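You operate a simulated robot arm through the tools that you are given. There is no shell and no other tool. Be economical: measure what you need, move in short steps, check, and stop when the job is done.

You run a simulated two-armed robot. Do the job below in one go: nothing can be reset, and whatever is moved stays where it is left.

## Task
Fill both mugs about half from the flask and cap it again.
Fine: beige and brown mug; hold the flask while you turn its cap; flask back where it stood, cap turned home. Set down upright: flask.

It is judged by the outcome, as a careful person would: the job done as asked, and still so three seconds after it is handed in. It fails if anything else is knocked over, pushed out of place, dropped, spilled or broken. Lids that push on must go on centred and level and be pressed home; caps that screw on are set level and turned clockwise until they are tight.

## Robot
Two 6-joint arms with two-finger parallel grippers on one trunk, on a base that drives. Base frame: it is fixed to the floor where the robot stands at the start and does not move with it; the origin is under the middle of the robot, x ahead of it, y to its left, z up; the surface under the hand at the start is at about z = 91.4. Lengths are in cm, angles in rad, forces in N, time in s.
The left shoulder is at the start at [6, 18.7, 129.7], the right one opposite. With the tool pointing down near the work surface each hand reaches from about 10 to 60 cm from the robot's upright axis, wherever it stands, measured 20 degrees to its own side. Places, roughly: counter before the peg shelf [50, -10, 90]. Payload 1.57 kg a hand.
The tool frame of a hand sits at the grasp point between the pads (the TCP): z along the fingers, y along the line on which they close. The tips reach 3 cm beyond it. Largest opening 11 cm; finger width 2.4, thickness 1.2; the body of the gripper, 4.8 by 11.2 cm, starts 7.8 cm behind the TCP.
Orientation is told as [roll, pitch, yaw] about the base's x, y, z axes, in that order, counted from this pose: with the fingers straight down and closing along the base's y, the tool's x points along the base's -x, its y along +y and its z along -z.

## Interface
- The arms move only by the tool play_rows. It takes "left_deltas", "right_deltas" or both (then of equal length, played together; a hand with none holds still); each is a list of rows, each an object of numbers (a shift or turn left out is 0, a gripper value left out holds the last): "dx", "dy", "dz": the shift along the tool's x, y, z in cm; "rx", "ry", "rz": the turn, a rotation vector about the tool's x, y, z in rad; "claw": the gripper command, from -1 (shut) to 1 (fully open), values between in proportion. In form: [{"dx": .., "dy": .., "dz": .., "rx": .., "ry": .., "rz": .., "claw": ..}, ...]. A call has 1 to 8 rows; each row shifts and turns the commanded pose from where the row before left it, along the tool's axes as they then stand. Rows are played at 5 a second. More than 5 cm and 0.15 rad between two rows, or a gripper value outside its range, and nothing of the call is played. Where a pose cannot be reached the arm comes as near as it can. A force on the tool above 40 N (or 10 N above the force at the start of the call, whichever is more), or a blocked arm, ends the call early, and 0.2 s more pass. Each finger travels about 15.3 cm/s and halts on what it meets, pressing with about 26 N; the grip force reading is that of the motor and also rises with nothing between the fingers. The clock runs only during rows and for 0.2 s after the last one: add rows that do not move to give the fingers time. The reply holds the time, the measured pose of the TCP, the force on the tool along the base axes, the opening and the grip force, in the units named above and with some noise, with the torque about the TCP (base axes, N m) and any sound that the robot's microphone picked up, and new pictures: "show" is both (left out), scene, wrist or none (wrist: the cameras of the hands that moved).
- Cameras (640 x 400 px; columns grow to the right, rows downward): "scene" is now at [0.36, -3.2, 182.88]; the picture's right is [-0.45, -0.89, 0.00], its down [-0.74, 0.38, -0.55] and it looks along [0.49, -0.25, -0.83] (base axes); focal length 260 px, centre (320, 200). "left" rides on the left gripper at [7, -1.6, -14.1] in its tool frame; the picture's right is [0.23, 0.97, 0.00], its down [-0.86, 0.20, -0.48] and it looks along [-0.47, 0.11, 0.88] (tool axes); focal length 222 px, centre (320, 200). "right" rides on the right gripper at [7, 1.6, -14.1] in its tool frame; the picture's right is [-0.23, 0.97, 0.00], its down [-0.86, -0.20, -0.48] and it looks along [-0.47, -0.11, 0.88] (tool axes); focal length 222 px, centre (320, 200).
- move_column(by): slides the trunk up (or, below 0, down) by that many cm; the arms and the scene camera ride with it, the base frame stays. It gives what a move gives, with no picture.
- drive_base(legs): drives the robot by 1 to 6 legs, each [ahead, left, turn to the left] in cm, cm and rad, along the robot's own axes; the way and the turn of a leg run together, so that a leg with both is an arc; at most 150 cm and 3.142 rad a leg. The arms and the cameras ride along, it lands a little off, and it stops where it bumps. It gives what a move gives, and a new picture of the scene camera.
- turn_head(pan, tilt): turns the head with the scene camera to pan (to the left, within 1.501 rad either way) and tilt (down, from -0.506 to 1.204), counted from straight ahead of the robot. It gives what a move gives, and a new picture of the scene camera.
- probe_pixels(camera, pixels): for up to 12 pixels [column, row] of the newest picture of that camera ("zoom" is the newest enlarged one), the place [x, y, z] in the base frame of the surface seen there, good to about 0.3 cm. It takes no simulated time.
- inspect(camera, box): a new picture of the part [left, top, right, bottom] of that camera's present view, enlarged. It takes no simulated time.
- sign_off(): hands the job in; it is judged then, once.

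Work in short steps. Measure before you move; look again where a grasp or a placing could have gone wrong, and mend it. You have 80 turns and 260 pictures in all, those below and enlarged ones among them. Open the grippers and draw the arms clear of the work before you hand the job in, unless the task says otherwise; then end with one line.

The tools are called after "Emit:" as name(argument=value, ...) on one line, values as JSON. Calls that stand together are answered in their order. play_rows: Moves the arms, as the interface text tells. Its arguments: {"type":"object","properties":{"left_deltas":{"type":"array","items":{"type":"object","properties":{"dx":{"type":"number"},"dy":{"type":"number"},"dz":{"type":"number"},"rx":{"type":"number"},"ry":{"type":"number"},"rz":{"type":"number"},"claw":{"type":"number"}}}},"right_deltas":{"type":"array","items":{"type":"object","properties":{"dx":{"type":"number"},"dy":{"type":"number"},"dz":{"type":"number"},"rx":{"type":"number"},"ry":{"type":"number"},"rz":{"type":"number"},"claw":{"type":"number"}}}},"show":{"type":"string","enum":["both","scene","wrist","none"]}},"required":[]} The other tools are called the same way: move_column (by) slides the trunk up or down; drive_base (legs) drives the base; turn_head (pan, tilt) turns the head that bears the scene camera; probe_pixels (camera, pixels) gives the place of the surface under pixels of a picture; inspect (camera, box) takes an enlarged picture of a part of a camera's view; sign_off () hands the job in.

At the start:

```text
clock: 0.0
left_position: [40.66, 1.02, 138.91]
left_tool_rot: [-0.001, 0.001, 0.0]
left_ft_force: [-0.2, 0.2, -0.6]
left_moment: [0.05, -0.01, 0.02]
left_width: 11.02
left_grasp_force: 0.2
right_position: [38.5, -31.15, 138.9]
right_tool_rot: [0.001, 0.0, -0.001]
right_ft_force: [-0.4, -0.3, 0.4]
right_moment: [0.03, -0.04, -0.01]
right_width: 11.0
right_grasp_force: 0.1
trunk travel left (down, up): [-92.5, 6.5]
robot x, y, heading: [0.11, 0.09, 0.001]
head pan, tilt: [-0.469, 0.984]
```

scene: 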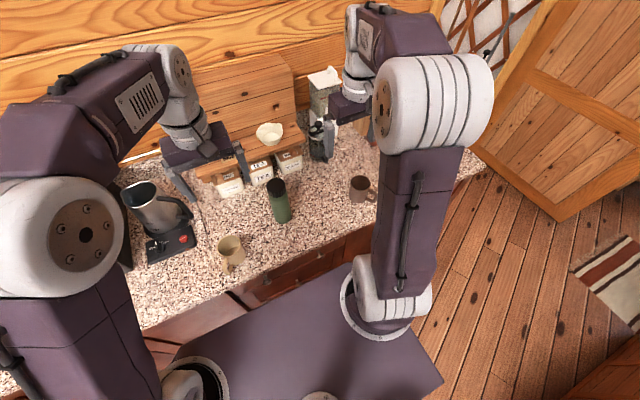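
right: 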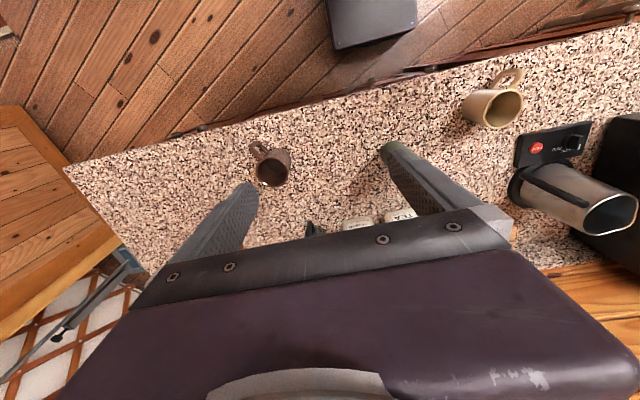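
left: 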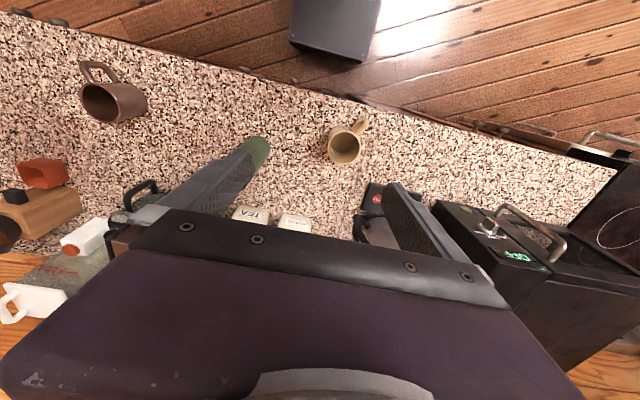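

The green flask stands near scene (279,200), the beige mug at (231,252), the brown mug at (361,189). I enlarge that area to measure.

Emit:
inspect(camera="scene", box=[200, 150, 400, 275])

```text
3.20 times, centred on (300, 212) of scene
```

zoom: 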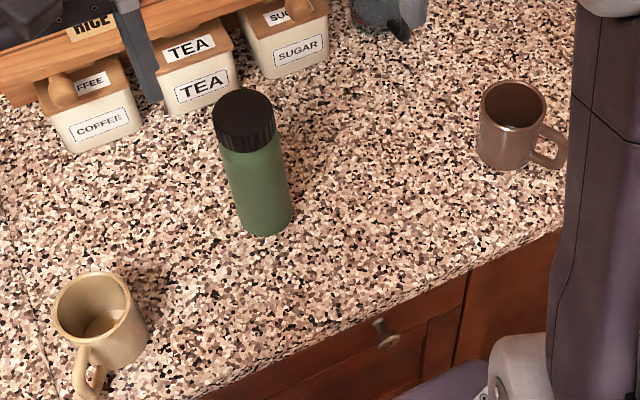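

Flask with ribbed black cap at zoom (245,115), mugs at (100,320) and (515,125). I probe tops, bases and rims.

Emit:
probe_pixels(camera="zoom", pixels=[[242, 105], [242, 92], [245, 140], [250, 165], [262, 225], [220, 180], [285, 180], [57, 310], [125, 290], [90, 275], [85, 340], [100, 325]])

Emit:
probe_pixels(camera="zoom", pixels=[[482, 105], [545, 102], [515, 83], [510, 130], [512, 118], [550, 165], [557, 140], [80, 385], [95, 150], [200, 112], [290, 75], [265, 240]])

```text
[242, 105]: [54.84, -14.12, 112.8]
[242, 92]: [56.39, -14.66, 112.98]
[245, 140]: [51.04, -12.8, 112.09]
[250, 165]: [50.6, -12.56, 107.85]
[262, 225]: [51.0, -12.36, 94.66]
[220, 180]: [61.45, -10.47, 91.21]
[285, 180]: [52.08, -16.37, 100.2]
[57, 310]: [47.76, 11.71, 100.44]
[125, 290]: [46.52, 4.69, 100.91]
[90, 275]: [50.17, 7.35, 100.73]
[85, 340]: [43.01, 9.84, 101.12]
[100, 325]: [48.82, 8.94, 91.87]
```

```text
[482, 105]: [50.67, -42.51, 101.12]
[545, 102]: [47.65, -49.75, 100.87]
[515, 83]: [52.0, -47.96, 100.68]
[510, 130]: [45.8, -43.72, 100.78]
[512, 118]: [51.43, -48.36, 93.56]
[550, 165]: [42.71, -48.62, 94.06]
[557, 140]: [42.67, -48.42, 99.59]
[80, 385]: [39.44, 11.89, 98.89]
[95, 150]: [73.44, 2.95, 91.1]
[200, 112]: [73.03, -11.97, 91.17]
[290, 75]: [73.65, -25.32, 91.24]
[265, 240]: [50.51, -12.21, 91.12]
```

Flask stands at about (54,-13.7), top z 113, body about 7 cm across. I plan for the left hand to grip its body horizontally and the right hand to turn the cap from above. First I lower the left hand and start pitching it forward.

Emit:
play_rows(left_deltas=[{"dx": -0.5, "dy": -1.5, "dz": 4}, {"dx": -0.5, "dy": -1.5, "dz": 4}, {"dx": -0.5, "dy": -1.5, "dz": 4}, {"ry": -0.15}, {"ry": -0.15}, {"ry": -0.15}, {"ry": -0.15}, {"ry": -0.15}], show="scene")

```text
clock: 1.8
left_position: [41.79, -3.57, 126.96]
left_tool_rot: [0.002, -0.748, -0.003]
left_ft_force: [0.4, 0.4, -0.2]
left_moment: [0.01, 0.02, 0.0]
left_width: 10.99
left_grasp_force: 0.1
right_position: [38.34, -31.16, 139.03]
right_tool_rot: [0.001, 0.001, 0.0]
right_ft_force: [0.6, 0.3, -0.2]
right_moment: [0.0, -0.01, 0.0]
right_width: 11.01
right_grasp_force: 0.0
trunk travel left (down, up): [-92.5, 6.5]
robot x, y, heading: [0.17, 0.09, 0.004]
head pan, tilt: [-0.469, 0.984]
```

scene: 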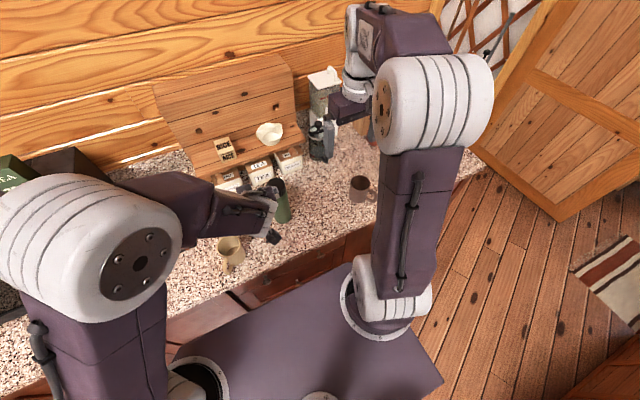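

The arm follows well. I finish pitching to horizontal and yaw 0.3 rad to the right, so the hand comes in from the left front.

Emit:
play_rows(left_deltas=[{"ry": -0.14}, {"ry": -0.14}, {"ry": -0.14}, {"ry": -0.14}, {"ry": -0.14}, {"ry": -0.122}, {"rx": 0.15}, {"rx": 0.15}], show="both")

```text
clock: 3.6
left_position: [46.17, -12.52, 135.02]
left_tool_rot: [1.208, -1.561, -1.506]
left_ft_force: [-0.4, -0.2, 0.8]
left_moment: [0.04, 0.02, 0.02]
left_width: 11.01
left_grasp_force: 0.0
left hand out of reach, approached as far as the arm can: row 4, 5, 6, 7, 8
right_position: [38.47, -30.97, 139.02]
right_tool_rot: [-0.002, 0.0, 0.0]
right_ft_force: [0.8, 0.2, 0.6]
right_moment: [0.0, 0.01, 0.0]
right_width: 11.01
right_grasp_force: 0.1
trunk travel left (down, up): [-92.5, 6.5]
robot x, y, heading: [0.23, 0.3, -0.0]
head pan, tilt: [-0.469, 0.984]
```

scene: 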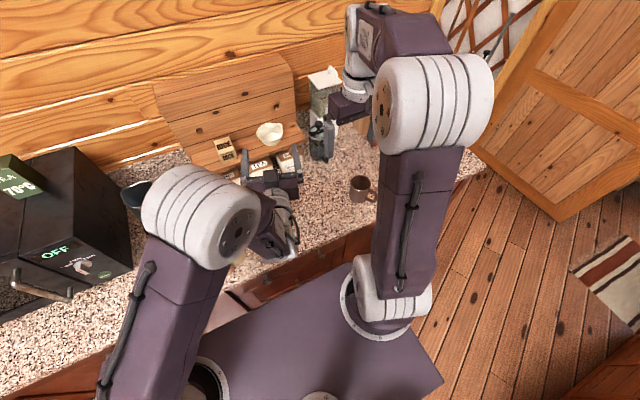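
left: 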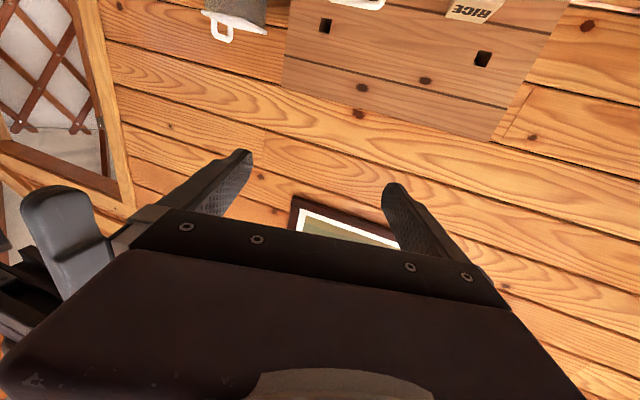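

The hand is horizontal, but that spot was too close to the shoulder and it drifted to (46.2,-12.5,135). I descend along tool x (pointing down) with a small step to see the commanded pose.

Emit:
play_rows(left_deltas=[{"dx": 3}, {"dx": 3}, {}], show="none")

```text
clock: 4.4
left_position: [47.18, -15.45, 131.03]
left_tool_rot: [1.446, -1.565, -1.743]
left_ft_force: [-0.2, -0.1, -0.6]
left_moment: [-0.02, 0.01, -0.01]
left_width: 11.01
left_grasp_force: 0.1
left hand out of reach, approached as far as the arm can: row 1, 2
right_position: [38.55, -30.97, 139.09]
right_tool_rot: [-0.001, 0.0, -0.001]
right_ft_force: [0.6, 0.3, -0.8]
right_moment: [-0.02, -0.02, -0.01]
right_width: 10.98
right_grasp_force: 0.0
trunk travel left (down, up): [-92.5, 6.5]
robot x, y, heading: [0.24, -0.23, -0.001]
head pan, tilt: [-0.469, 0.984]
```

It is still at the inner reach limit. I step forward and down and watch the response.

Emit:
play_rows(left_deltas=[{"dz": 2, "dx": 1}, {"dz": 2, "dx": 1}, {}, {}], show="none")

```text
clock: 5.4
left_position: [51.04, -16.69, 129.05]
left_tool_rot: [2.716, -1.569, -3.015]
left_ft_force: [0.3, -0.1, 0.2]
left_moment: [0.01, -0.03, -0.01]
left_width: 11.01
left_grasp_force: 0.2
right_position: [38.47, -31.03, 138.99]
right_tool_rot: [-0.001, 0.0, 0.0]
right_ft_force: [-0.3, -0.2, 0.1]
right_moment: [0.0, -0.01, -0.03]
right_width: 11.01
right_grasp_force: 0.1
trunk travel left (down, up): [-92.5, 6.5]
robot x, y, heading: [0.13, -0.34, -0.003]
head pan, tilt: [-0.469, 0.984]
```

The command follows the reached pose now. I descend to z≈121 (still above the flask), then move back and left to line up behind the flask.

Emit:
play_rows(left_deltas=[{"dx": 3}, {"dx": 3}, {"dx": 2}, {"dz": -2, "dy": 2}, {"dz": -2, "dy": 2}, {"dz": -2.4}, {}], show="both")

```text
clock: 7.0
left_position: [49.88, -18.13, 122.18]
left_tool_rot: [1.511, -1.563, -1.808]
left_ft_force: [0.2, -0.4, 0.4]
left_moment: [0.02, 0.01, 0.01]
left_width: 11.02
left_grasp_force: 0.1
left hand out of reach, approached as far as the arm can: row 2, 3, 4, 5, 6
right_position: [38.6, -31.12, 139.04]
right_tool_rot: [-0.001, 0.002, -0.001]
right_ft_force: [0.2, -0.1, -0.6]
right_moment: [0.0, 0.0, -0.01]
right_width: 11.01
right_grasp_force: 0.0
trunk travel left (down, up): [-92.5, 6.5]
robot x, y, heading: [0.01, -0.08, -0.002]
head pan, tilt: [-0.469, 0.984]
```

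scene: 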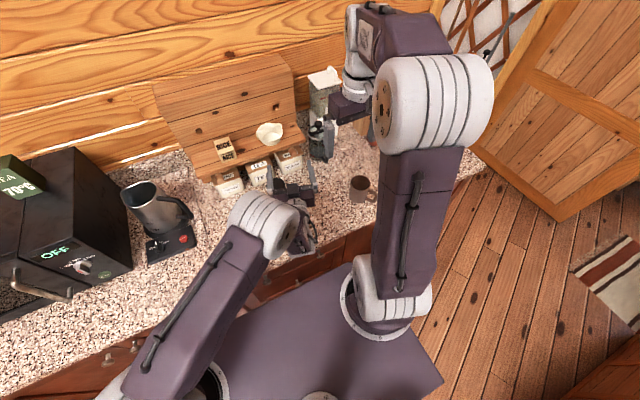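
left: 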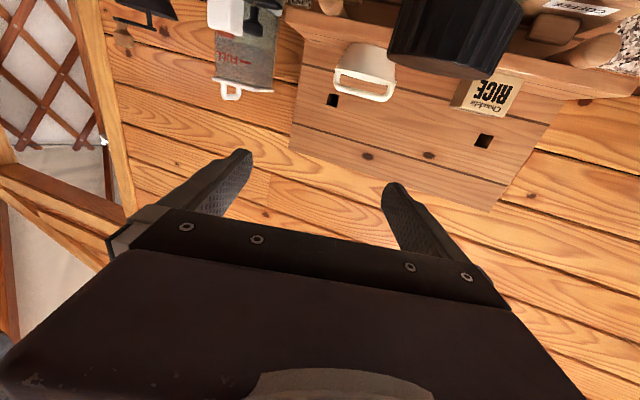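

Low and horizontal is limited near the body. I ease the pitch to about 23° below horizontal, which still grips the cylinder across y, and move back and left above the flask.

Emit:
play_rows(left_deltas=[{"ry": 0.13}, {"ry": 0.13}, {"ry": 0.13}, {"dz": -2, "dx": 0.8, "dy": 2}, {"dz": -2, "dx": 0.8, "dy": 2}, {"dz": -2, "dx": 0.8, "dy": 1}, {}], show="none")

```text
clock: 8.6
left_position: [45.92, -12.69, 123.15]
left_tool_rot: [0.022, -1.177, -0.316]
left_ft_force: [-0.5, 1.0, 0.5]
left_moment: [0.01, 0.05, 0.0]
left_width: 11.0
left_grasp_force: 0.1
left hand out of reach, approached as far as the arm can: row 6
right_position: [38.51, -30.99, 138.97]
right_tool_rot: [0.001, 0.0, -0.001]
right_ft_force: [0.3, 1.0, 1.0]
right_moment: [-0.04, -0.01, 0.0]
right_width: 11.0
right_grasp_force: 0.2
trunk travel left (down, up): [-92.5, 6.5]
robot x, y, heading: [0.02, -0.06, -0.006]
head pan, tilt: [-0.469, 0.984]
```

Now at (45.9,-12.7,123), pitch -1.18. I descend in checked steps behind the flask, correcting 1.5 cm to the left.

Emit:
play_rows(left_deltas=[{"dz": 1.0, "dx": 2.8, "dy": 0.8}, {"dz": 0.9, "dx": 2.8, "dy": 0.7}, {"dz": 0.9, "dx": 2.8}, {}], show="both")

```text
clock: 9.6
left_position: [48.1, -15.35, 116.98]
left_tool_rot: [0.02, -1.178, -0.317]
left_ft_force: [-0.8, -0.6, -0.7]
left_moment: [-0.02, 0.02, 0.0]
left_width: 10.99
left_grasp_force: 0.0
left hand out of reach, approached as far as the arm can: row 1, 2, 3
right_position: [38.54, -31.09, 139.1]
right_tool_rot: [0.003, -0.001, 0.0]
right_ft_force: [-0.3, -0.2, -0.6]
right_moment: [-0.01, -0.02, 0.01]
right_width: 10.98
right_grasp_force: 0.0
trunk travel left (down, up): [-92.5, 6.5]
robot x, y, heading: [-0.15, -0.31, -0.003]
head pan, tilt: [-0.469, 0.984]
```

scene: 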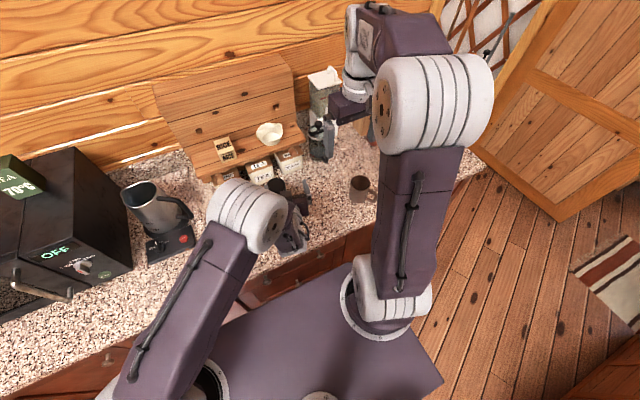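
left: 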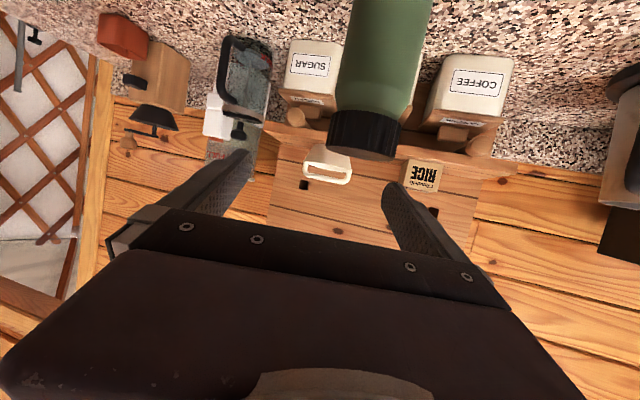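

The limit is the wrist bend with a high shoulder, so I will lower the column. First I raise the hand clear and move it back and left, in line behind the flask.

Emit:
play_rows(left_deltas=[{"dz": -1.17, "dx": -2.77}, {"dz": -1.17, "dx": -2.77}, {"dz": -1.17, "dx": -2.77, "dy": 1}, {"dz": -1.17, "dx": -2.77, "dy": 1}, {"dz": -2, "dx": 0.8, "dy": 1}, {"dz": -2, "dx": 0.8, "dy": 0.7}, {}], show="none")

```text
clock: 11.2
left_position: [44.92, -10.57, 128.96]
left_tool_rot: [0.0, -1.183, -0.3]
left_ft_force: [-0.1, -0.2, 0.0]
left_moment: [-0.03, 0.03, -0.01]
left_width: 10.99
left_grasp_force: 0.1
right_position: [38.6, -31.28, 139.08]
right_tool_rot: [-0.001, 0.001, 0.0]
right_ft_force: [0.4, -0.6, 0.2]
right_moment: [0.0, 0.0, 0.01]
right_width: 10.96
right_grasp_force: 0.1
trunk travel left (down, up): [-92.5, 6.5]
robot x, y, heading: [-0.0, -0.06, 0.001]
head pan, tilt: [-0.469, 0.984]
```

The left hand sits on the line 9.5 cm short of the flask axis. I lower the column 24 cm, which puts the left hand near z 105 and the right near z 115, clear of the mugs.

Emit:
move_column(by=-24)

Emit:
turn_head(pan=-0.25, tilt=0.75)

Emit:
inspect(camera="left", box=[0, 0, 640, 400])

```text
clock: 13.7
left_position: [44.88, -10.62, 105.05]
left_tool_rot: [0.001, -1.182, -0.301]
left_ft_force: [0.0, -0.1, -0.7]
left_moment: [0.03, -0.01, 0.0]
left_width: 10.99
left_grasp_force: 0.0
right_position: [38.59, -31.17, 114.96]
right_tool_rot: [0.0, -0.002, 0.0]
right_ft_force: [-0.1, -0.2, 0.0]
right_moment: [0.02, -0.01, -0.01]
right_width: 11.0
right_grasp_force: 0.0
trunk travel left (down, up): [-68.5, 30.5]
robot x, y, heading: [-0.17, -0.14, 0.001]
head pan, tilt: [-0.469, 0.984]
```

```text
clock: 14.5
left_position: [44.89, -10.45, 104.97]
left_tool_rot: [0.0, -1.181, -0.302]
left_ft_force: [0.6, -0.3, -0.1]
left_moment: [-0.04, -0.02, 0.03]
left_width: 11.0
left_grasp_force: 0.1
right_position: [38.51, -31.11, 114.91]
right_tool_rot: [0.002, 0.0, -0.001]
right_ft_force: [-0.3, 0.8, 0.0]
right_moment: [-0.02, 0.0, 0.02]
right_width: 11.01
right_grasp_force: 0.1
trunk travel left (down, up): [-68.5, 30.5]
robot x, y, heading: [-0.02, 0.05, 0.003]
head pan, tilt: [-0.25, 0.75]
```

scene: 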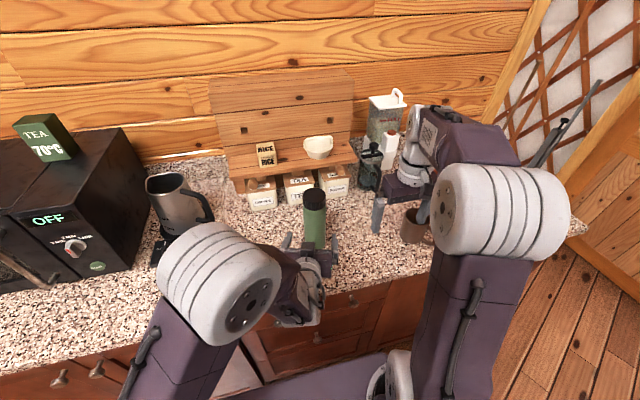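

```text
1.00 times, centred on (320, 200) of left (not enlarged: the box is as wide or as high as the picture)
```

zoom: 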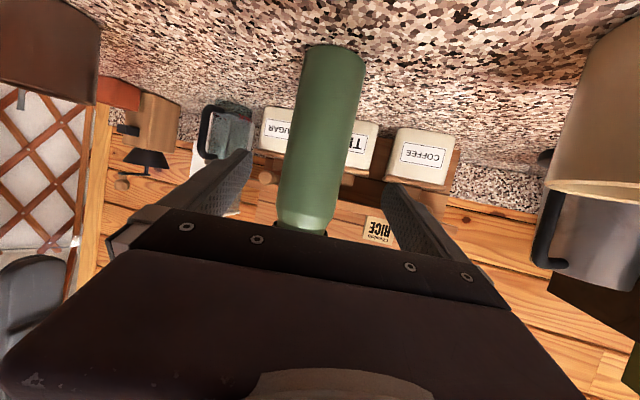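

The flask is between the fingers at left (320,140). I probe its edges and the cap from the scene camera.

Emit:
probe_pixels(camera="zoom", pixels=[[300, 100], [330, 100], [358, 100], [292, 160], [322, 160], [350, 160], [335, 50], [310, 222]])

Emit:
inspect(camera="scene", box=[270, 170, 430, 270])

```text
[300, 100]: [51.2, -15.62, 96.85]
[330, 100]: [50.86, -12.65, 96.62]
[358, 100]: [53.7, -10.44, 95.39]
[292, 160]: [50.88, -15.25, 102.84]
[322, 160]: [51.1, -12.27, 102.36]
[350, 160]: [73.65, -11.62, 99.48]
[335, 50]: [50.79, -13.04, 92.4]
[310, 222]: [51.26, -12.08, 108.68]
```

```text
4.00 times, centred on (350, 220) of scene
```

zoom: 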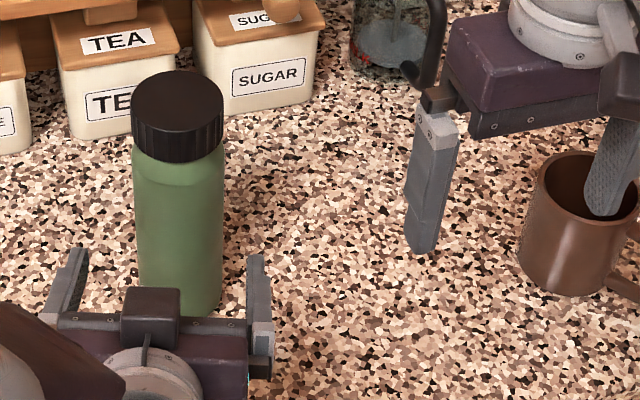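

Emit:
probe_pixels(camera="zoom", pixels=[[176, 76], [176, 95], [176, 115], [136, 95], [218, 95], [140, 130], [178, 135], [216, 130], [178, 158], [178, 170], [218, 200], [138, 200]])

```text
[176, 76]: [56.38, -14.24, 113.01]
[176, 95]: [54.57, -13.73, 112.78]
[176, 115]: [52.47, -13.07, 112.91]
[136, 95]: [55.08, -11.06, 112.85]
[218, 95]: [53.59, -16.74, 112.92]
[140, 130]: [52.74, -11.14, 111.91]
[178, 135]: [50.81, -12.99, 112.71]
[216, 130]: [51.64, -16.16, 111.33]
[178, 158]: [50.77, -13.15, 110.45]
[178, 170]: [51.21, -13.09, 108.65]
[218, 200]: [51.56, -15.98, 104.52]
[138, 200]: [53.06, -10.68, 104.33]
```

Flask axis is about (54.1,-13.8) and the cap spans z 109.3–112.9. I advance the left hand around the body to z≈102.

Emit:
play_rows(left_deltas=[{"dz": 2.54, "dx": -0.23, "dy": -0.1}, {"dz": 2.54, "dx": -0.23, "dy": -0.1}, {"dz": 2.54, "dx": -0.23, "dy": -0.1}, {"dz": 2.54, "dx": -0.23, "dy": -0.1}, {}], show="both")

```text
clock: 15.7
left_position: [54.1, -13.73, 101.95]
left_tool_rot: [0.0, -1.181, -0.299]
left_ft_force: [0.4, 0.1, -0.5]
left_moment: [0.02, -0.02, 0.02]
left_width: 10.97
left_grasp_force: 0.1
right_position: [38.54, -31.12, 115.02]
right_tool_rot: [0.0, 0.0, 0.0]
right_ft_force: [0.4, 0.0, -0.2]
right_moment: [-0.02, -0.01, 0.0]
right_width: 11.01
right_grasp_force: 0.1
trunk travel left (down, up): [-68.5, 30.5]
robot x, y, heading: [0.13, -0.02, 0.001]
head pan, tilt: [-0.25, 0.75]
```

scene: 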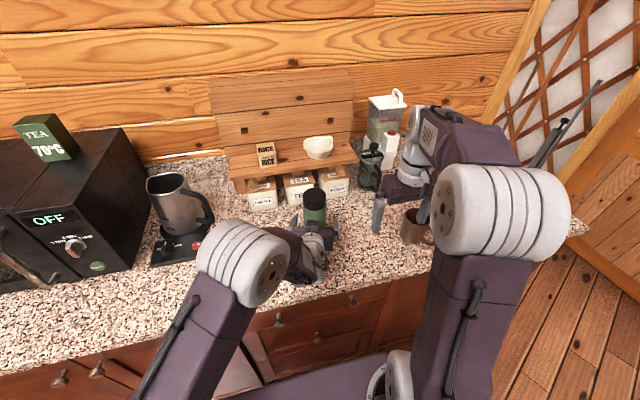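
left: 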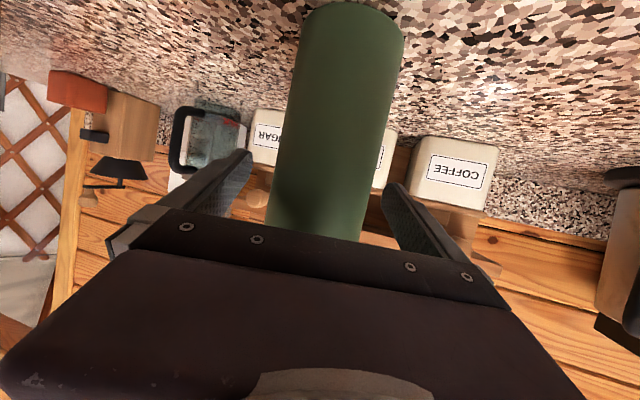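

The flask is centred between the pads. I close the left gripper.

Emit:
play_rows(left_deltas=[{"claw": -1}, {}, {}, {}], show="none")

```text
clock: 16.7
left_position: [53.98, -13.63, 101.93]
left_tool_rot: [0.001, -1.182, -0.3]
left_ft_force: [0.5, -1.1, 0.3]
left_moment: [-0.19, -0.06, 0.04]
left_width: 6.74
left_grasp_force: 26.0
right_position: [38.52, -31.15, 114.89]
right_tool_rot: [0.001, -0.001, -0.001]
right_ft_force: [-0.2, 0.3, -0.6]
right_moment: [-0.01, 0.02, -0.02]
right_width: 11.01
right_grasp_force: 0.1
trunk travel left (down, up): [-68.5, 30.5]
robot x, y, heading: [0.29, 0.02, 0.0]
head pan, tilt: [-0.25, 0.75]
```

The flask is held (6.7 cm across). I raise the right hand and bring it over the cap.

Emit:
play_rows(right_deltas=[{"dz": -3.5}, {"dz": -3.5}, {"dx": -3.12, "dy": 3.47}, {"dx": -3.12, "dy": 3.47}, {"dx": -3.12, "dy": 3.47}, {"dx": -3.12, "dy": 3.47}, {"dx": -3.12, "dy": 3.47}, {}], show="none")

Emit:
play_rows(right_deltas=[{"rz": 0.15}, {"rz": 0.15}, {"rz": 0.15}, {"rz": 0.15}, {"rz": 0.15}, {"rz": 0.15}, {"rz": 0.15}, {"rz": 0.15}], show="both")

```text
clock: 18.5
left_position: [54.09, -13.68, 101.95]
left_tool_rot: [0.001, -1.182, -0.301]
left_ft_force: [1.1, 2.7, -0.2]
left_moment: [-0.02, -0.06, 0.02]
left_width: 6.75
left_grasp_force: 26.0
right_position: [51.32, -14.78, 120.76]
right_tool_rot: [0.001, 0.001, -0.002]
right_ft_force: [-0.5, 0.0, 0.3]
right_moment: [0.01, 0.03, -0.01]
right_width: 10.98
right_grasp_force: 0.0
right hand out of reach, approached as far as the arm can: row 6, 7
trunk travel left (down, up): [-68.5, 30.5]
robot x, y, heading: [-0.05, -0.27, -0.001]
head pan, tilt: [-0.25, 0.75]
```

```text
clock: 20.3
left_position: [54.14, -13.64, 101.87]
left_tool_rot: [0.0, -1.181, -0.301]
left_ft_force: [0.7, 1.6, -0.4]
left_moment: [0.04, -0.13, 0.09]
left_width: 6.74
left_grasp_force: 25.9
right_position: [51.2, -14.88, 120.58]
right_tool_rot: [-0.001, 0.002, -1.203]
right_ft_force: [-0.7, 0.0, -0.1]
right_moment: [-0.01, -0.01, 0.01]
right_width: 11.0
right_grasp_force: 0.0
trunk travel left (down, up): [-68.5, 30.5]
robot x, y, heading: [0.01, 0.34, 0.001]
head pan, tilt: [-0.25, 0.75]
```

scene: 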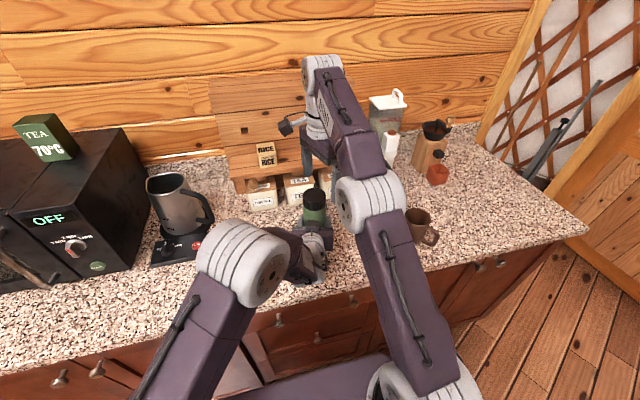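
right: 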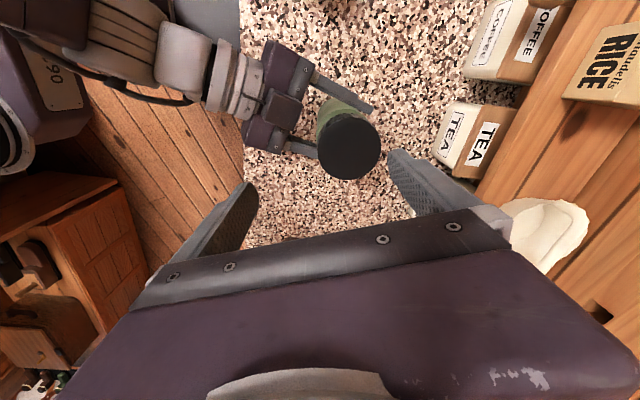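

The right hand stops at x≈51, short of the flask at 54. I lift the held flask 2.5 cm and bring it about 4.5 cm toward the robot, to be reversed later.

Emit:
play_rows(left_deltas=[{"dz": -0.47, "dx": -1.15}, {"dz": -0.47, "dx": -1.15}, {"dz": -1.23, "dx": 0.5, "dy": -0.5}, {"dz": -1.23, "dx": 0.5, "dy": -0.5}, {"dz": -1.23, "dx": 0.5, "dy": -0.5}, {}, {}], show="both")

```text
clock: 21.9
left_position: [49.89, -14.03, 104.31]
left_tool_rot: [0.0, -1.182, -0.302]
left_ft_force: [-0.7, 0.1, -4.0]
left_moment: [-0.04, -0.01, 0.02]
left_width: 6.74
left_grasp_force: 26.3
right_position: [51.3, -14.87, 120.58]
right_tool_rot: [0.001, 0.001, -1.2]
right_ft_force: [0.5, 0.2, -0.5]
right_moment: [0.0, 0.01, -0.01]
right_width: 11.0
right_grasp_force: 0.2
trunk travel left (down, up): [-68.5, 30.5]
robot x, y, heading: [0.31, -0.14, -0.0]
head pan, tilt: [-0.25, 0.75]
```

scene: 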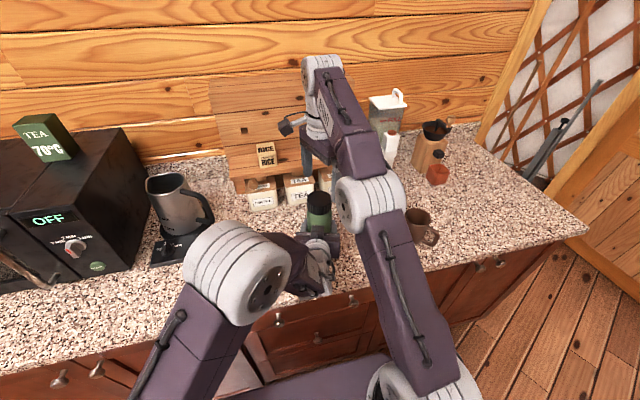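
left: 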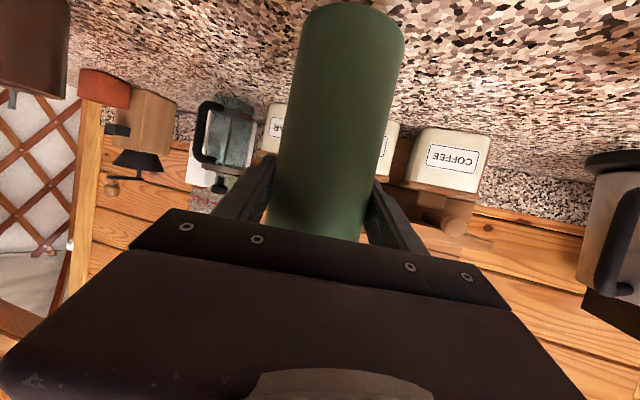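

Flask weighs about 4.3 N and is now at about (49.9,-14.1), cap z 111.7–115.3. I move the right hand over it and descend around the cap.

Emit:
play_rows(right_deltas=[{"dx": 1.23, "dy": -0.97}, {"dz": 2}, {"dz": 2}, {"dz": 1.6}, {}], show="both")

```text
clock: 23.1
left_position: [49.94, -13.97, 104.41]
left_tool_rot: [0.0, -1.181, -0.301]
left_ft_force: [-0.4, 0.0, -3.6]
left_moment: [0.0, 0.01, -0.02]
left_width: 6.74
left_grasp_force: 26.0
right_position: [49.83, -13.99, 115.0]
right_tool_rot: [-0.001, 0.0, -1.197]
right_ft_force: [-0.6, 0.1, 0.3]
right_moment: [0.0, -0.03, -0.01]
right_width: 10.99
right_grasp_force: 0.0
trunk travel left (down, up): [-68.5, 30.5]
robot x, y, heading: [-0.06, 0.07, 0.004]
head pan, tilt: [-0.25, 0.75]
```

scene: 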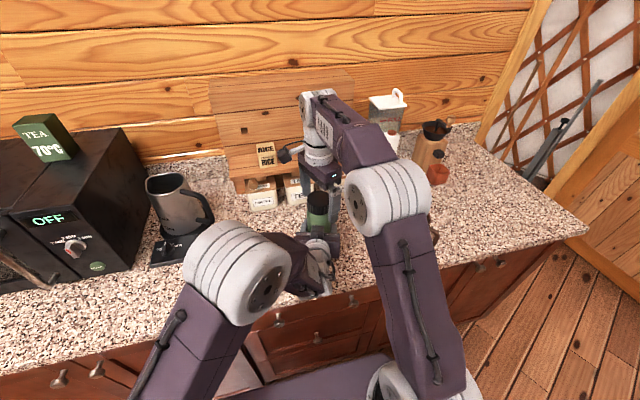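
right: 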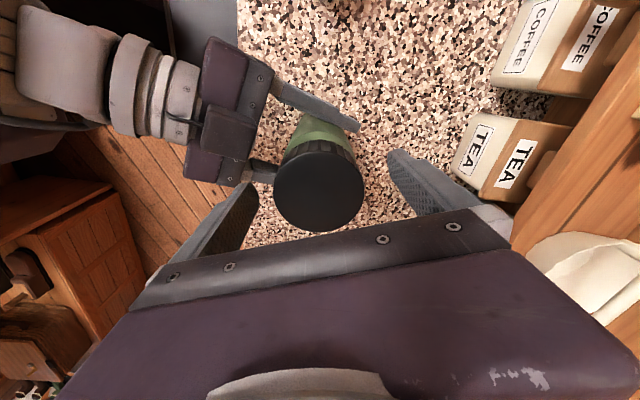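

The cap is between the fingers at right (319,192); I probe its rim to check centring.

Emit:
probe_pixels(camera="right", pixels=[[278, 190], [358, 190], [319, 158], [322, 224], [319, 192]])

```text
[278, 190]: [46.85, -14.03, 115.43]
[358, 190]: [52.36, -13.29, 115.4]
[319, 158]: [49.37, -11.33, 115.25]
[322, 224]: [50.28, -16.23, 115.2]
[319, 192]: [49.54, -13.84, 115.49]
```

Cap centre is (49.6,-13.8), top z 115.4, so I nudge the hand 0.25 cm, close, and then turn counter-clockwise (−rz).

Emit:
play_rows(right_deltas=[{"dx": 0.25, "claw": -1}, {}, {}, {}], show="none")

Emit:
play_rows(right_deltas=[{"rz": -0.13}, {"rz": -0.13}, {"rz": -0.13}, {"rz": -0.13}, {"rz": -0.13}, {"rz": -0.13}, {"rz": -0.13}, {"rz": -0.13}], show="wrist")

```text
clock: 24.1
left_position: [49.85, -13.92, 104.28]
left_tool_rot: [0.0, -1.182, -0.297]
left_ft_force: [0.4, 11.1, -2.6]
left_moment: [-0.91, -0.17, 0.01]
left_width: 6.74
left_grasp_force: 26.1
right_position: [49.72, -13.89, 115.07]
right_tool_rot: [-0.002, -0.001, -1.203]
right_ft_force: [1.0, -11.2, -0.7]
right_moment: [-0.24, 0.12, 0.0]
right_width: 6.27
right_grasp_force: 26.2
trunk travel left (down, up): [-68.5, 30.5]
robot x, y, heading: [-0.14, -0.06, 0.007]
head pan, tilt: [-0.25, 0.75]
```

```text
clock: 25.9
left_position: [49.87, -14.04, 104.26]
left_tool_rot: [0.0, -1.181, -0.299]
left_ft_force: [13.8, 12.6, -11.3]
left_moment: [-0.64, 0.66, 0.01]
left_width: 6.76
left_grasp_force: 26.0
right_position: [49.83, -13.9, 115.06]
right_tool_rot: [-0.002, 0.001, -0.157]
right_ft_force: [-13.6, -12.3, 8.6]
right_moment: [-0.72, 0.72, -0.05]
right_width: 6.29
right_grasp_force: 25.8
trunk travel left (down, up): [-68.5, 30.5]
robot x, y, heading: [0.13, 0.1, 0.002]
head pan, tilt: [-0.25, 0.75]
```

right: 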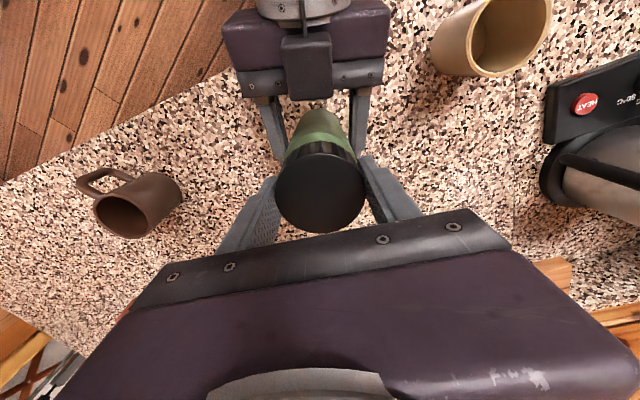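

The cap turned about 1 rad and presses the hand up (8.6 N), so it is rising. I ease the sideways load and keep turning while lifting slightly.

Emit:
play_rows(right_deltas=[{"dx": 0.12, "dy": -0.12, "dz": -0.15}, {"rz": -0.14, "dz": -0.04}, {"rz": -0.14, "dz": -0.04}, {"rz": -0.14, "dz": -0.04}, {"rz": -0.14, "dz": -0.04}, {"rz": -0.14, "dz": -0.04}, {"rz": -0.14, "dz": -0.04}, {"rz": -0.14, "dz": -0.04}], show="none")

```text
clock: 27.7
left_position: [49.92, -14.07, 104.33]
left_tool_rot: [-0.003, -1.182, -0.299]
left_ft_force: [-4.1, 9.4, 15.2]
left_moment: [-0.36, 0.0, -0.01]
left_width: 6.72
left_grasp_force: 26.2
right_position: [49.55, -13.96, 115.37]
right_tool_rot: [0.002, 0.001, 0.823]
right_ft_force: [3.6, -8.9, -17.9]
right_moment: [-0.63, -0.37, 0.01]
right_width: 6.28
right_grasp_force: 25.9
trunk travel left (down, up): [-68.5, 30.5]
robot x, y, heading: [0.09, -0.26, 0.003]
head pan, tilt: [-0.25, 0.75]
```

Now the pull is 18 N upward, so the thread rises only about 0.1 cm per rad. I continue turning without extra lift.

Emit:
play_rows(right_deltas=[{"rz": -0.14}, {"rz": -0.14}, {"rz": -0.14}, {"rz": -0.14}, {"rz": -0.14}, {"rz": -0.14}, {"rz": -0.14}, {"rz": -0.14}], show="none")

```text
clock: 29.5
left_position: [49.83, -13.96, 104.4]
left_tool_rot: [0.001, -1.18, -0.3]
left_ft_force: [1.9, 8.9, 11.4]
left_moment: [-0.7, 0.16, -0.04]
left_width: 6.71
left_grasp_force: 26.6
right_position: [49.68, -13.84, 115.54]
right_tool_rot: [0.0, 0.001, 1.945]
right_ft_force: [0.2, -9.0, -12.3]
right_moment: [-0.27, -0.03, -0.02]
right_width: 6.23
right_grasp_force: 25.6
trunk travel left (down, up): [-68.5, 30.5]
robot x, y, heading: [-0.23, -0.46, -0.001]
head pan, tilt: [-0.25, 0.75]
```

Total about 3.15 rad so far. I keep turning.

Emit:
play_rows(right_deltas=[{"rz": -0.14}, {"rz": -0.14}, {"rz": -0.14}, {"rz": -0.14}, {"rz": -0.14}, {"rz": -0.14}, {"rz": -0.14}, {"rz": -0.14}], show="both")

```text
clock: 31.3
left_position: [49.89, -14.2, 104.28]
left_tool_rot: [0.002, -1.181, -0.302]
left_ft_force: [1.8, 1.3, 0.2]
left_moment: [0.09, -0.01, 0.03]
left_width: 6.72
left_grasp_force: 25.8
right_position: [49.63, -13.88, 115.52]
right_tool_rot: [-0.001, 0.003, 3.063]
right_ft_force: [-1.3, -1.2, -2.0]
right_moment: [-0.25, 0.25, -0.05]
right_width: 6.22
right_grasp_force: 25.9
trunk travel left (down, up): [-68.5, 30.5]
robot x, y, heading: [-0.04, 0.15, 0.002]
head pan, tilt: [-0.25, 0.75]
```

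scene: 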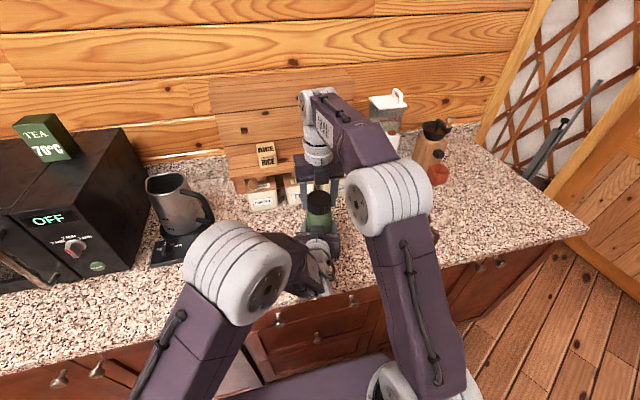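
right: 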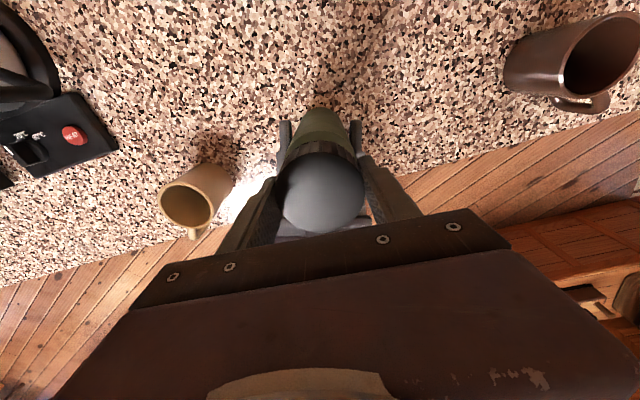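

All forces fell to about zero after ~4.3 rad, so the cap may be free. I lift gently and watch the force.

Emit:
play_rows(right_deltas=[{"dz": -0.2}, {"dz": -0.2}, {"dz": -0.3}], show="wrist")

```text
clock: 32.1
left_position: [50.01, -14.15, 104.49]
left_tool_rot: [-0.003, -1.185, -0.296]
left_ft_force: [-2.2, 3.3, 18.9]
left_moment: [-0.15, 0.07, 0.08]
left_width: 6.69
left_grasp_force: 25.7
right_position: [49.56, -13.96, 116.03]
right_tool_rot: [0.0, -0.004, 3.059]
right_ft_force: [1.9, -2.6, -21.8]
right_moment: [-0.17, -0.22, -0.03]
right_width: 6.24
right_grasp_force: 26.1
trunk travel left (down, up): [-68.5, 30.5]
robot x, y, heading: [-0.17, -0.19, -0.004]
head pan, tilt: [-0.25, 0.75]
```

right: 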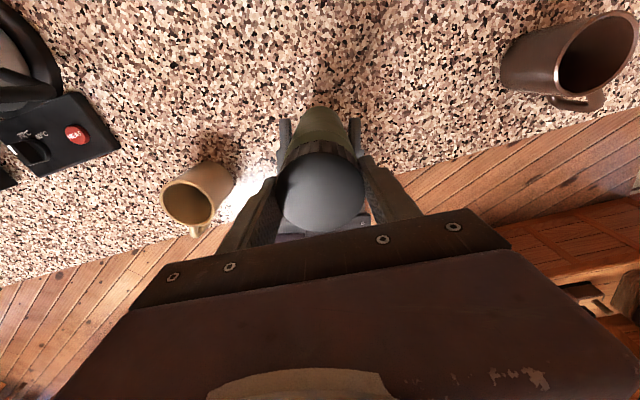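

It still holds (22 N pull), so more turns are needed. I ease back down and keep turning counter-clockwise while the wrist allows.

Emit:
play_rows(right_deltas=[{"dz": 0.35, "rz": -0.1}, {"rz": -0.15}, {"rz": -0.15}, {"rz": -0.15}, {"rz": -0.15}, {"rz": -0.15}, {"rz": -0.15}, {"rz": -0.15}], show="none")

```text
clock: 32.7
left_position: [49.83, -13.23, 103.55]
left_tool_rot: [-0.011, -1.16, -0.274]
left_ft_force: [2.4, 4.5, -3.1]
left_moment: [-1.14, 0.21, -0.28]
left_width: 8.52
left_grasp_force: 25.6
right_position: [48.28, -8.75, 115.83]
right_tool_rot: [0.029, 0.009, -3.028]
right_ft_force: [-2.6, -4.0, 0.8]
right_moment: [0.51, 0.05, 0.05]
right_width: 6.8
right_grasp_force: 26.1
right hand out of reach, approached as far as the arm can: row 1, 2, 3
trunk travel left (down, up): [-68.5, 30.5]
robot x, y, heading: [-0.15, -0.09, -0.003]
head pan, tilt: [-0.25, 0.75]
stopped in row 3 (left hand): the force on the tool passed its limit at 45 N (the readings are from after the stop); the commanded pose is now the measured one
```

The wrist limit made the right arm shift 5 cm in y, and the left grip width changed to 8.5, so the flask may have tilted. I look before doing anything.

Emit:
inspect(camera="scene", box=[240, 140, 400, 240])

Emit:
inspect(camera="left", box=[0, 0, 640, 400])

Emit:
inspect(camera="right", box=[0, 0, 640, 400])

```text
4.00 times, centred on (320, 190) of scene
```

zoom: 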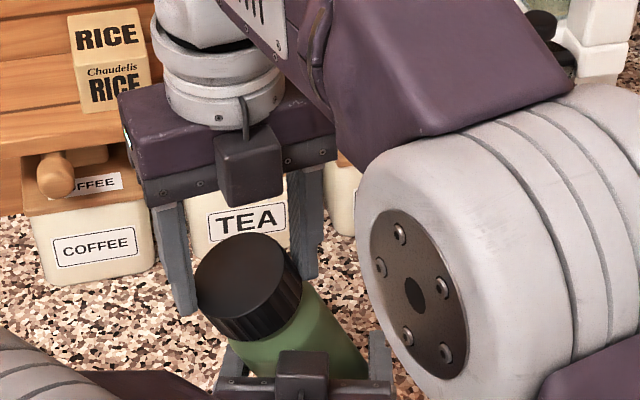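

```text
1.00 times, centred on (320, 200) of left (not enlarged: the box is as wide or as high as the picture)
```

zoom: 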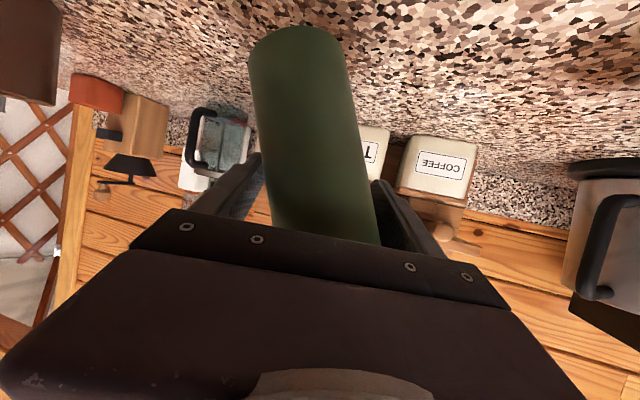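

```text
1.00 times, centred on (320, 200) of right (not enlarged: the box is as wide or as high as the picture)
```

zoom: 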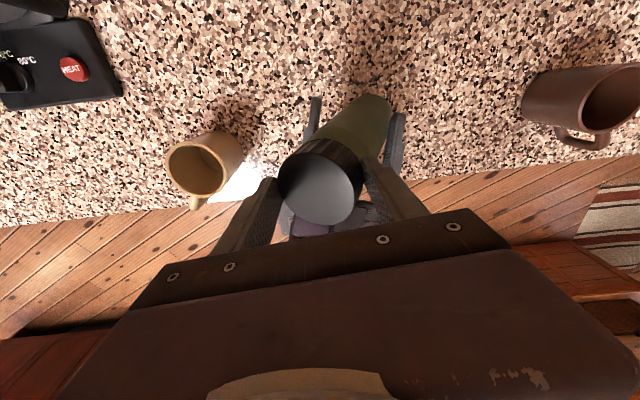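

The flask is tilted about 25° toward +y between the two grips, but the cap is still on. I move the right hand back by the same shift so both grips square it up again.

Emit:
play_rows(right_deltas=[{"dx": 0.15, "dy": 1.0, "rz": 0.05}, {"dx": 0.15, "dy": 1.0, "rz": 0.05}, {"dx": 0.15, "dy": 1.0, "rz": 0.05}, {"dx": 0.15, "dy": 1.0}, {"dx": 0.1, "dy": 1.0}, {}], show="both")

```text
clock: 34.1
left_position: [49.66, -13.6, 103.41]
left_tool_rot: [0.003, -1.157, -0.296]
left_ft_force: [-3.5, -22.0, -10.8]
left_moment: [1.39, -0.55, 0.15]
left_width: 6.71
left_grasp_force: 25.8
right_position: [49.24, -13.64, 116.05]
right_tool_rot: [0.016, 0.018, 3.107]
right_ft_force: [3.9, 22.8, 8.0]
right_moment: [1.54, -0.02, -0.11]
right_width: 6.2
right_grasp_force: 26.5
trunk travel left (down, up): [-68.5, 30.5]
robot x, y, heading: [0.09, -0.24, 0.0]
head pan, tilt: [-0.25, 0.75]
```

scene: 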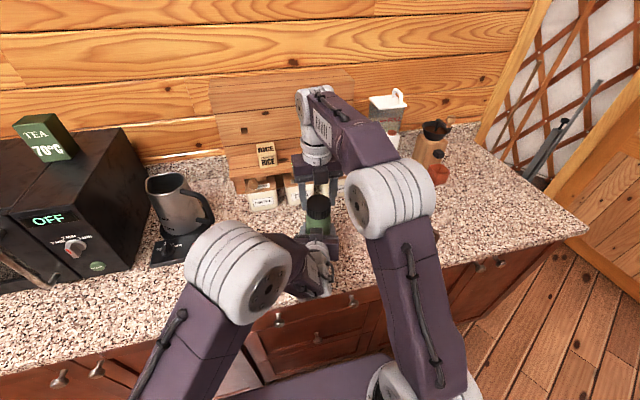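
right: 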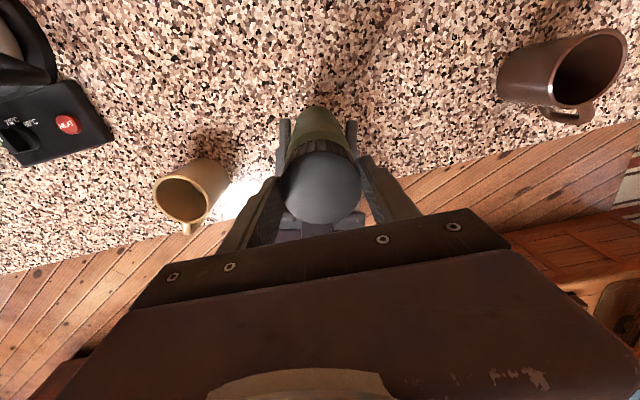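

Both grips are square again (6.7 and 6.2). I open the right hand and start rotating it back for a new stroke.

Emit:
play_rows(right_deltas=[{"claw": 1}, {}, {}, {"rz": 0.15}, {"rz": 0.15}, {"rz": 0.15}, {"rz": 0.15}, {"rz": 0.15}], show="both")

```text
clock: 35.9
left_position: [49.71, -13.48, 103.53]
left_tool_rot: [-0.003, -1.158, -0.284]
left_ft_force: [-0.2, 0.1, -3.3]
left_moment: [0.01, -0.02, 0.01]
left_width: 6.65
left_grasp_force: 26.3
right_position: [49.26, -13.8, 116.02]
right_tool_rot: [0.006, 0.026, 2.354]
right_ft_force: [0.3, -1.0, -0.4]
right_moment: [0.03, 0.0, 0.0]
right_width: 11.01
right_grasp_force: 0.1
trunk travel left (down, up): [-68.5, 30.5]
robot x, y, heading: [-0.01, -0.06, -0.002]
head pan, tilt: [-0.25, 0.75]
```

scene: 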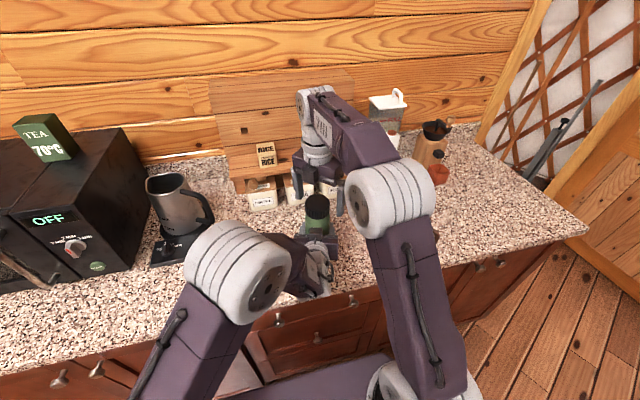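
right: 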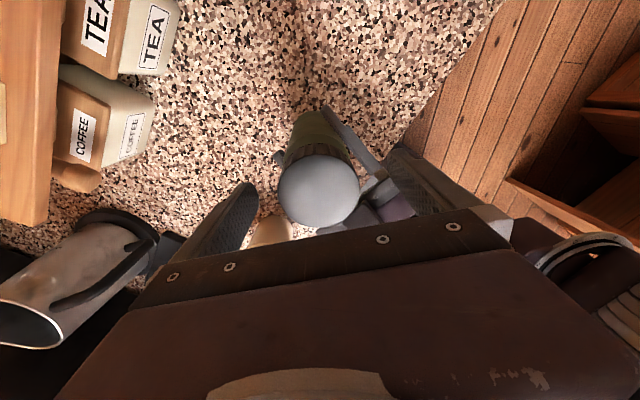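

I check how upright the flask is and where the cap centre lies.

Emit:
inspect(camera="scene", box=[270, 165, 370, 227])

Emit:
probe_pixels(camera="right", pixels=[[281, 190], [357, 190], [319, 157], [319, 224], [319, 190]])

Emit:
inspect(camera="left", box=[0, 0, 640, 400])

```text
6.40 times, centred on (320, 196) of scene
```

zoom: 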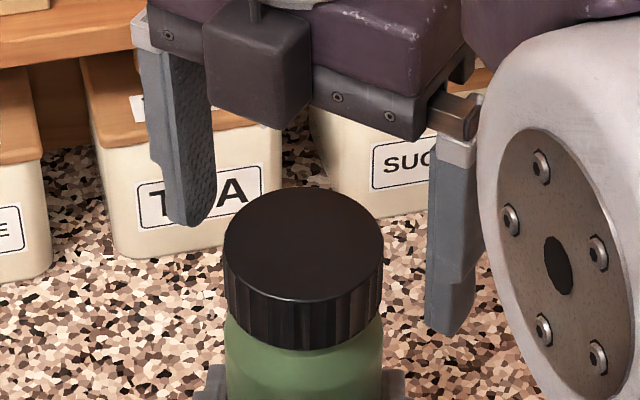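

```text
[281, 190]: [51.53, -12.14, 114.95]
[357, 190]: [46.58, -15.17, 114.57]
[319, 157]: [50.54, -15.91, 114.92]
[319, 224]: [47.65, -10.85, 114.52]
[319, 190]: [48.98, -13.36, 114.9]
```

```text
1.00 times, centred on (320, 200) of left (not enlarged: the box is as wide or as high as the picture)
```

zoom: 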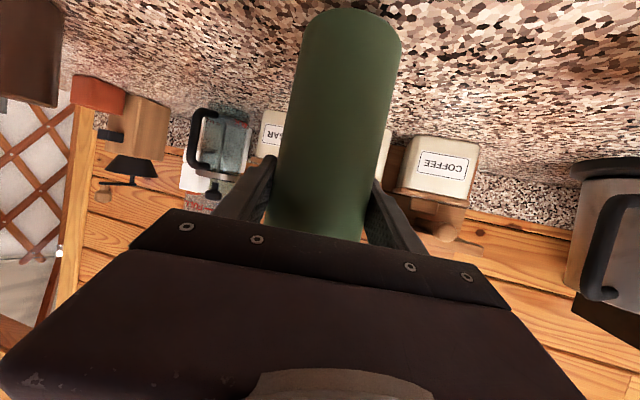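

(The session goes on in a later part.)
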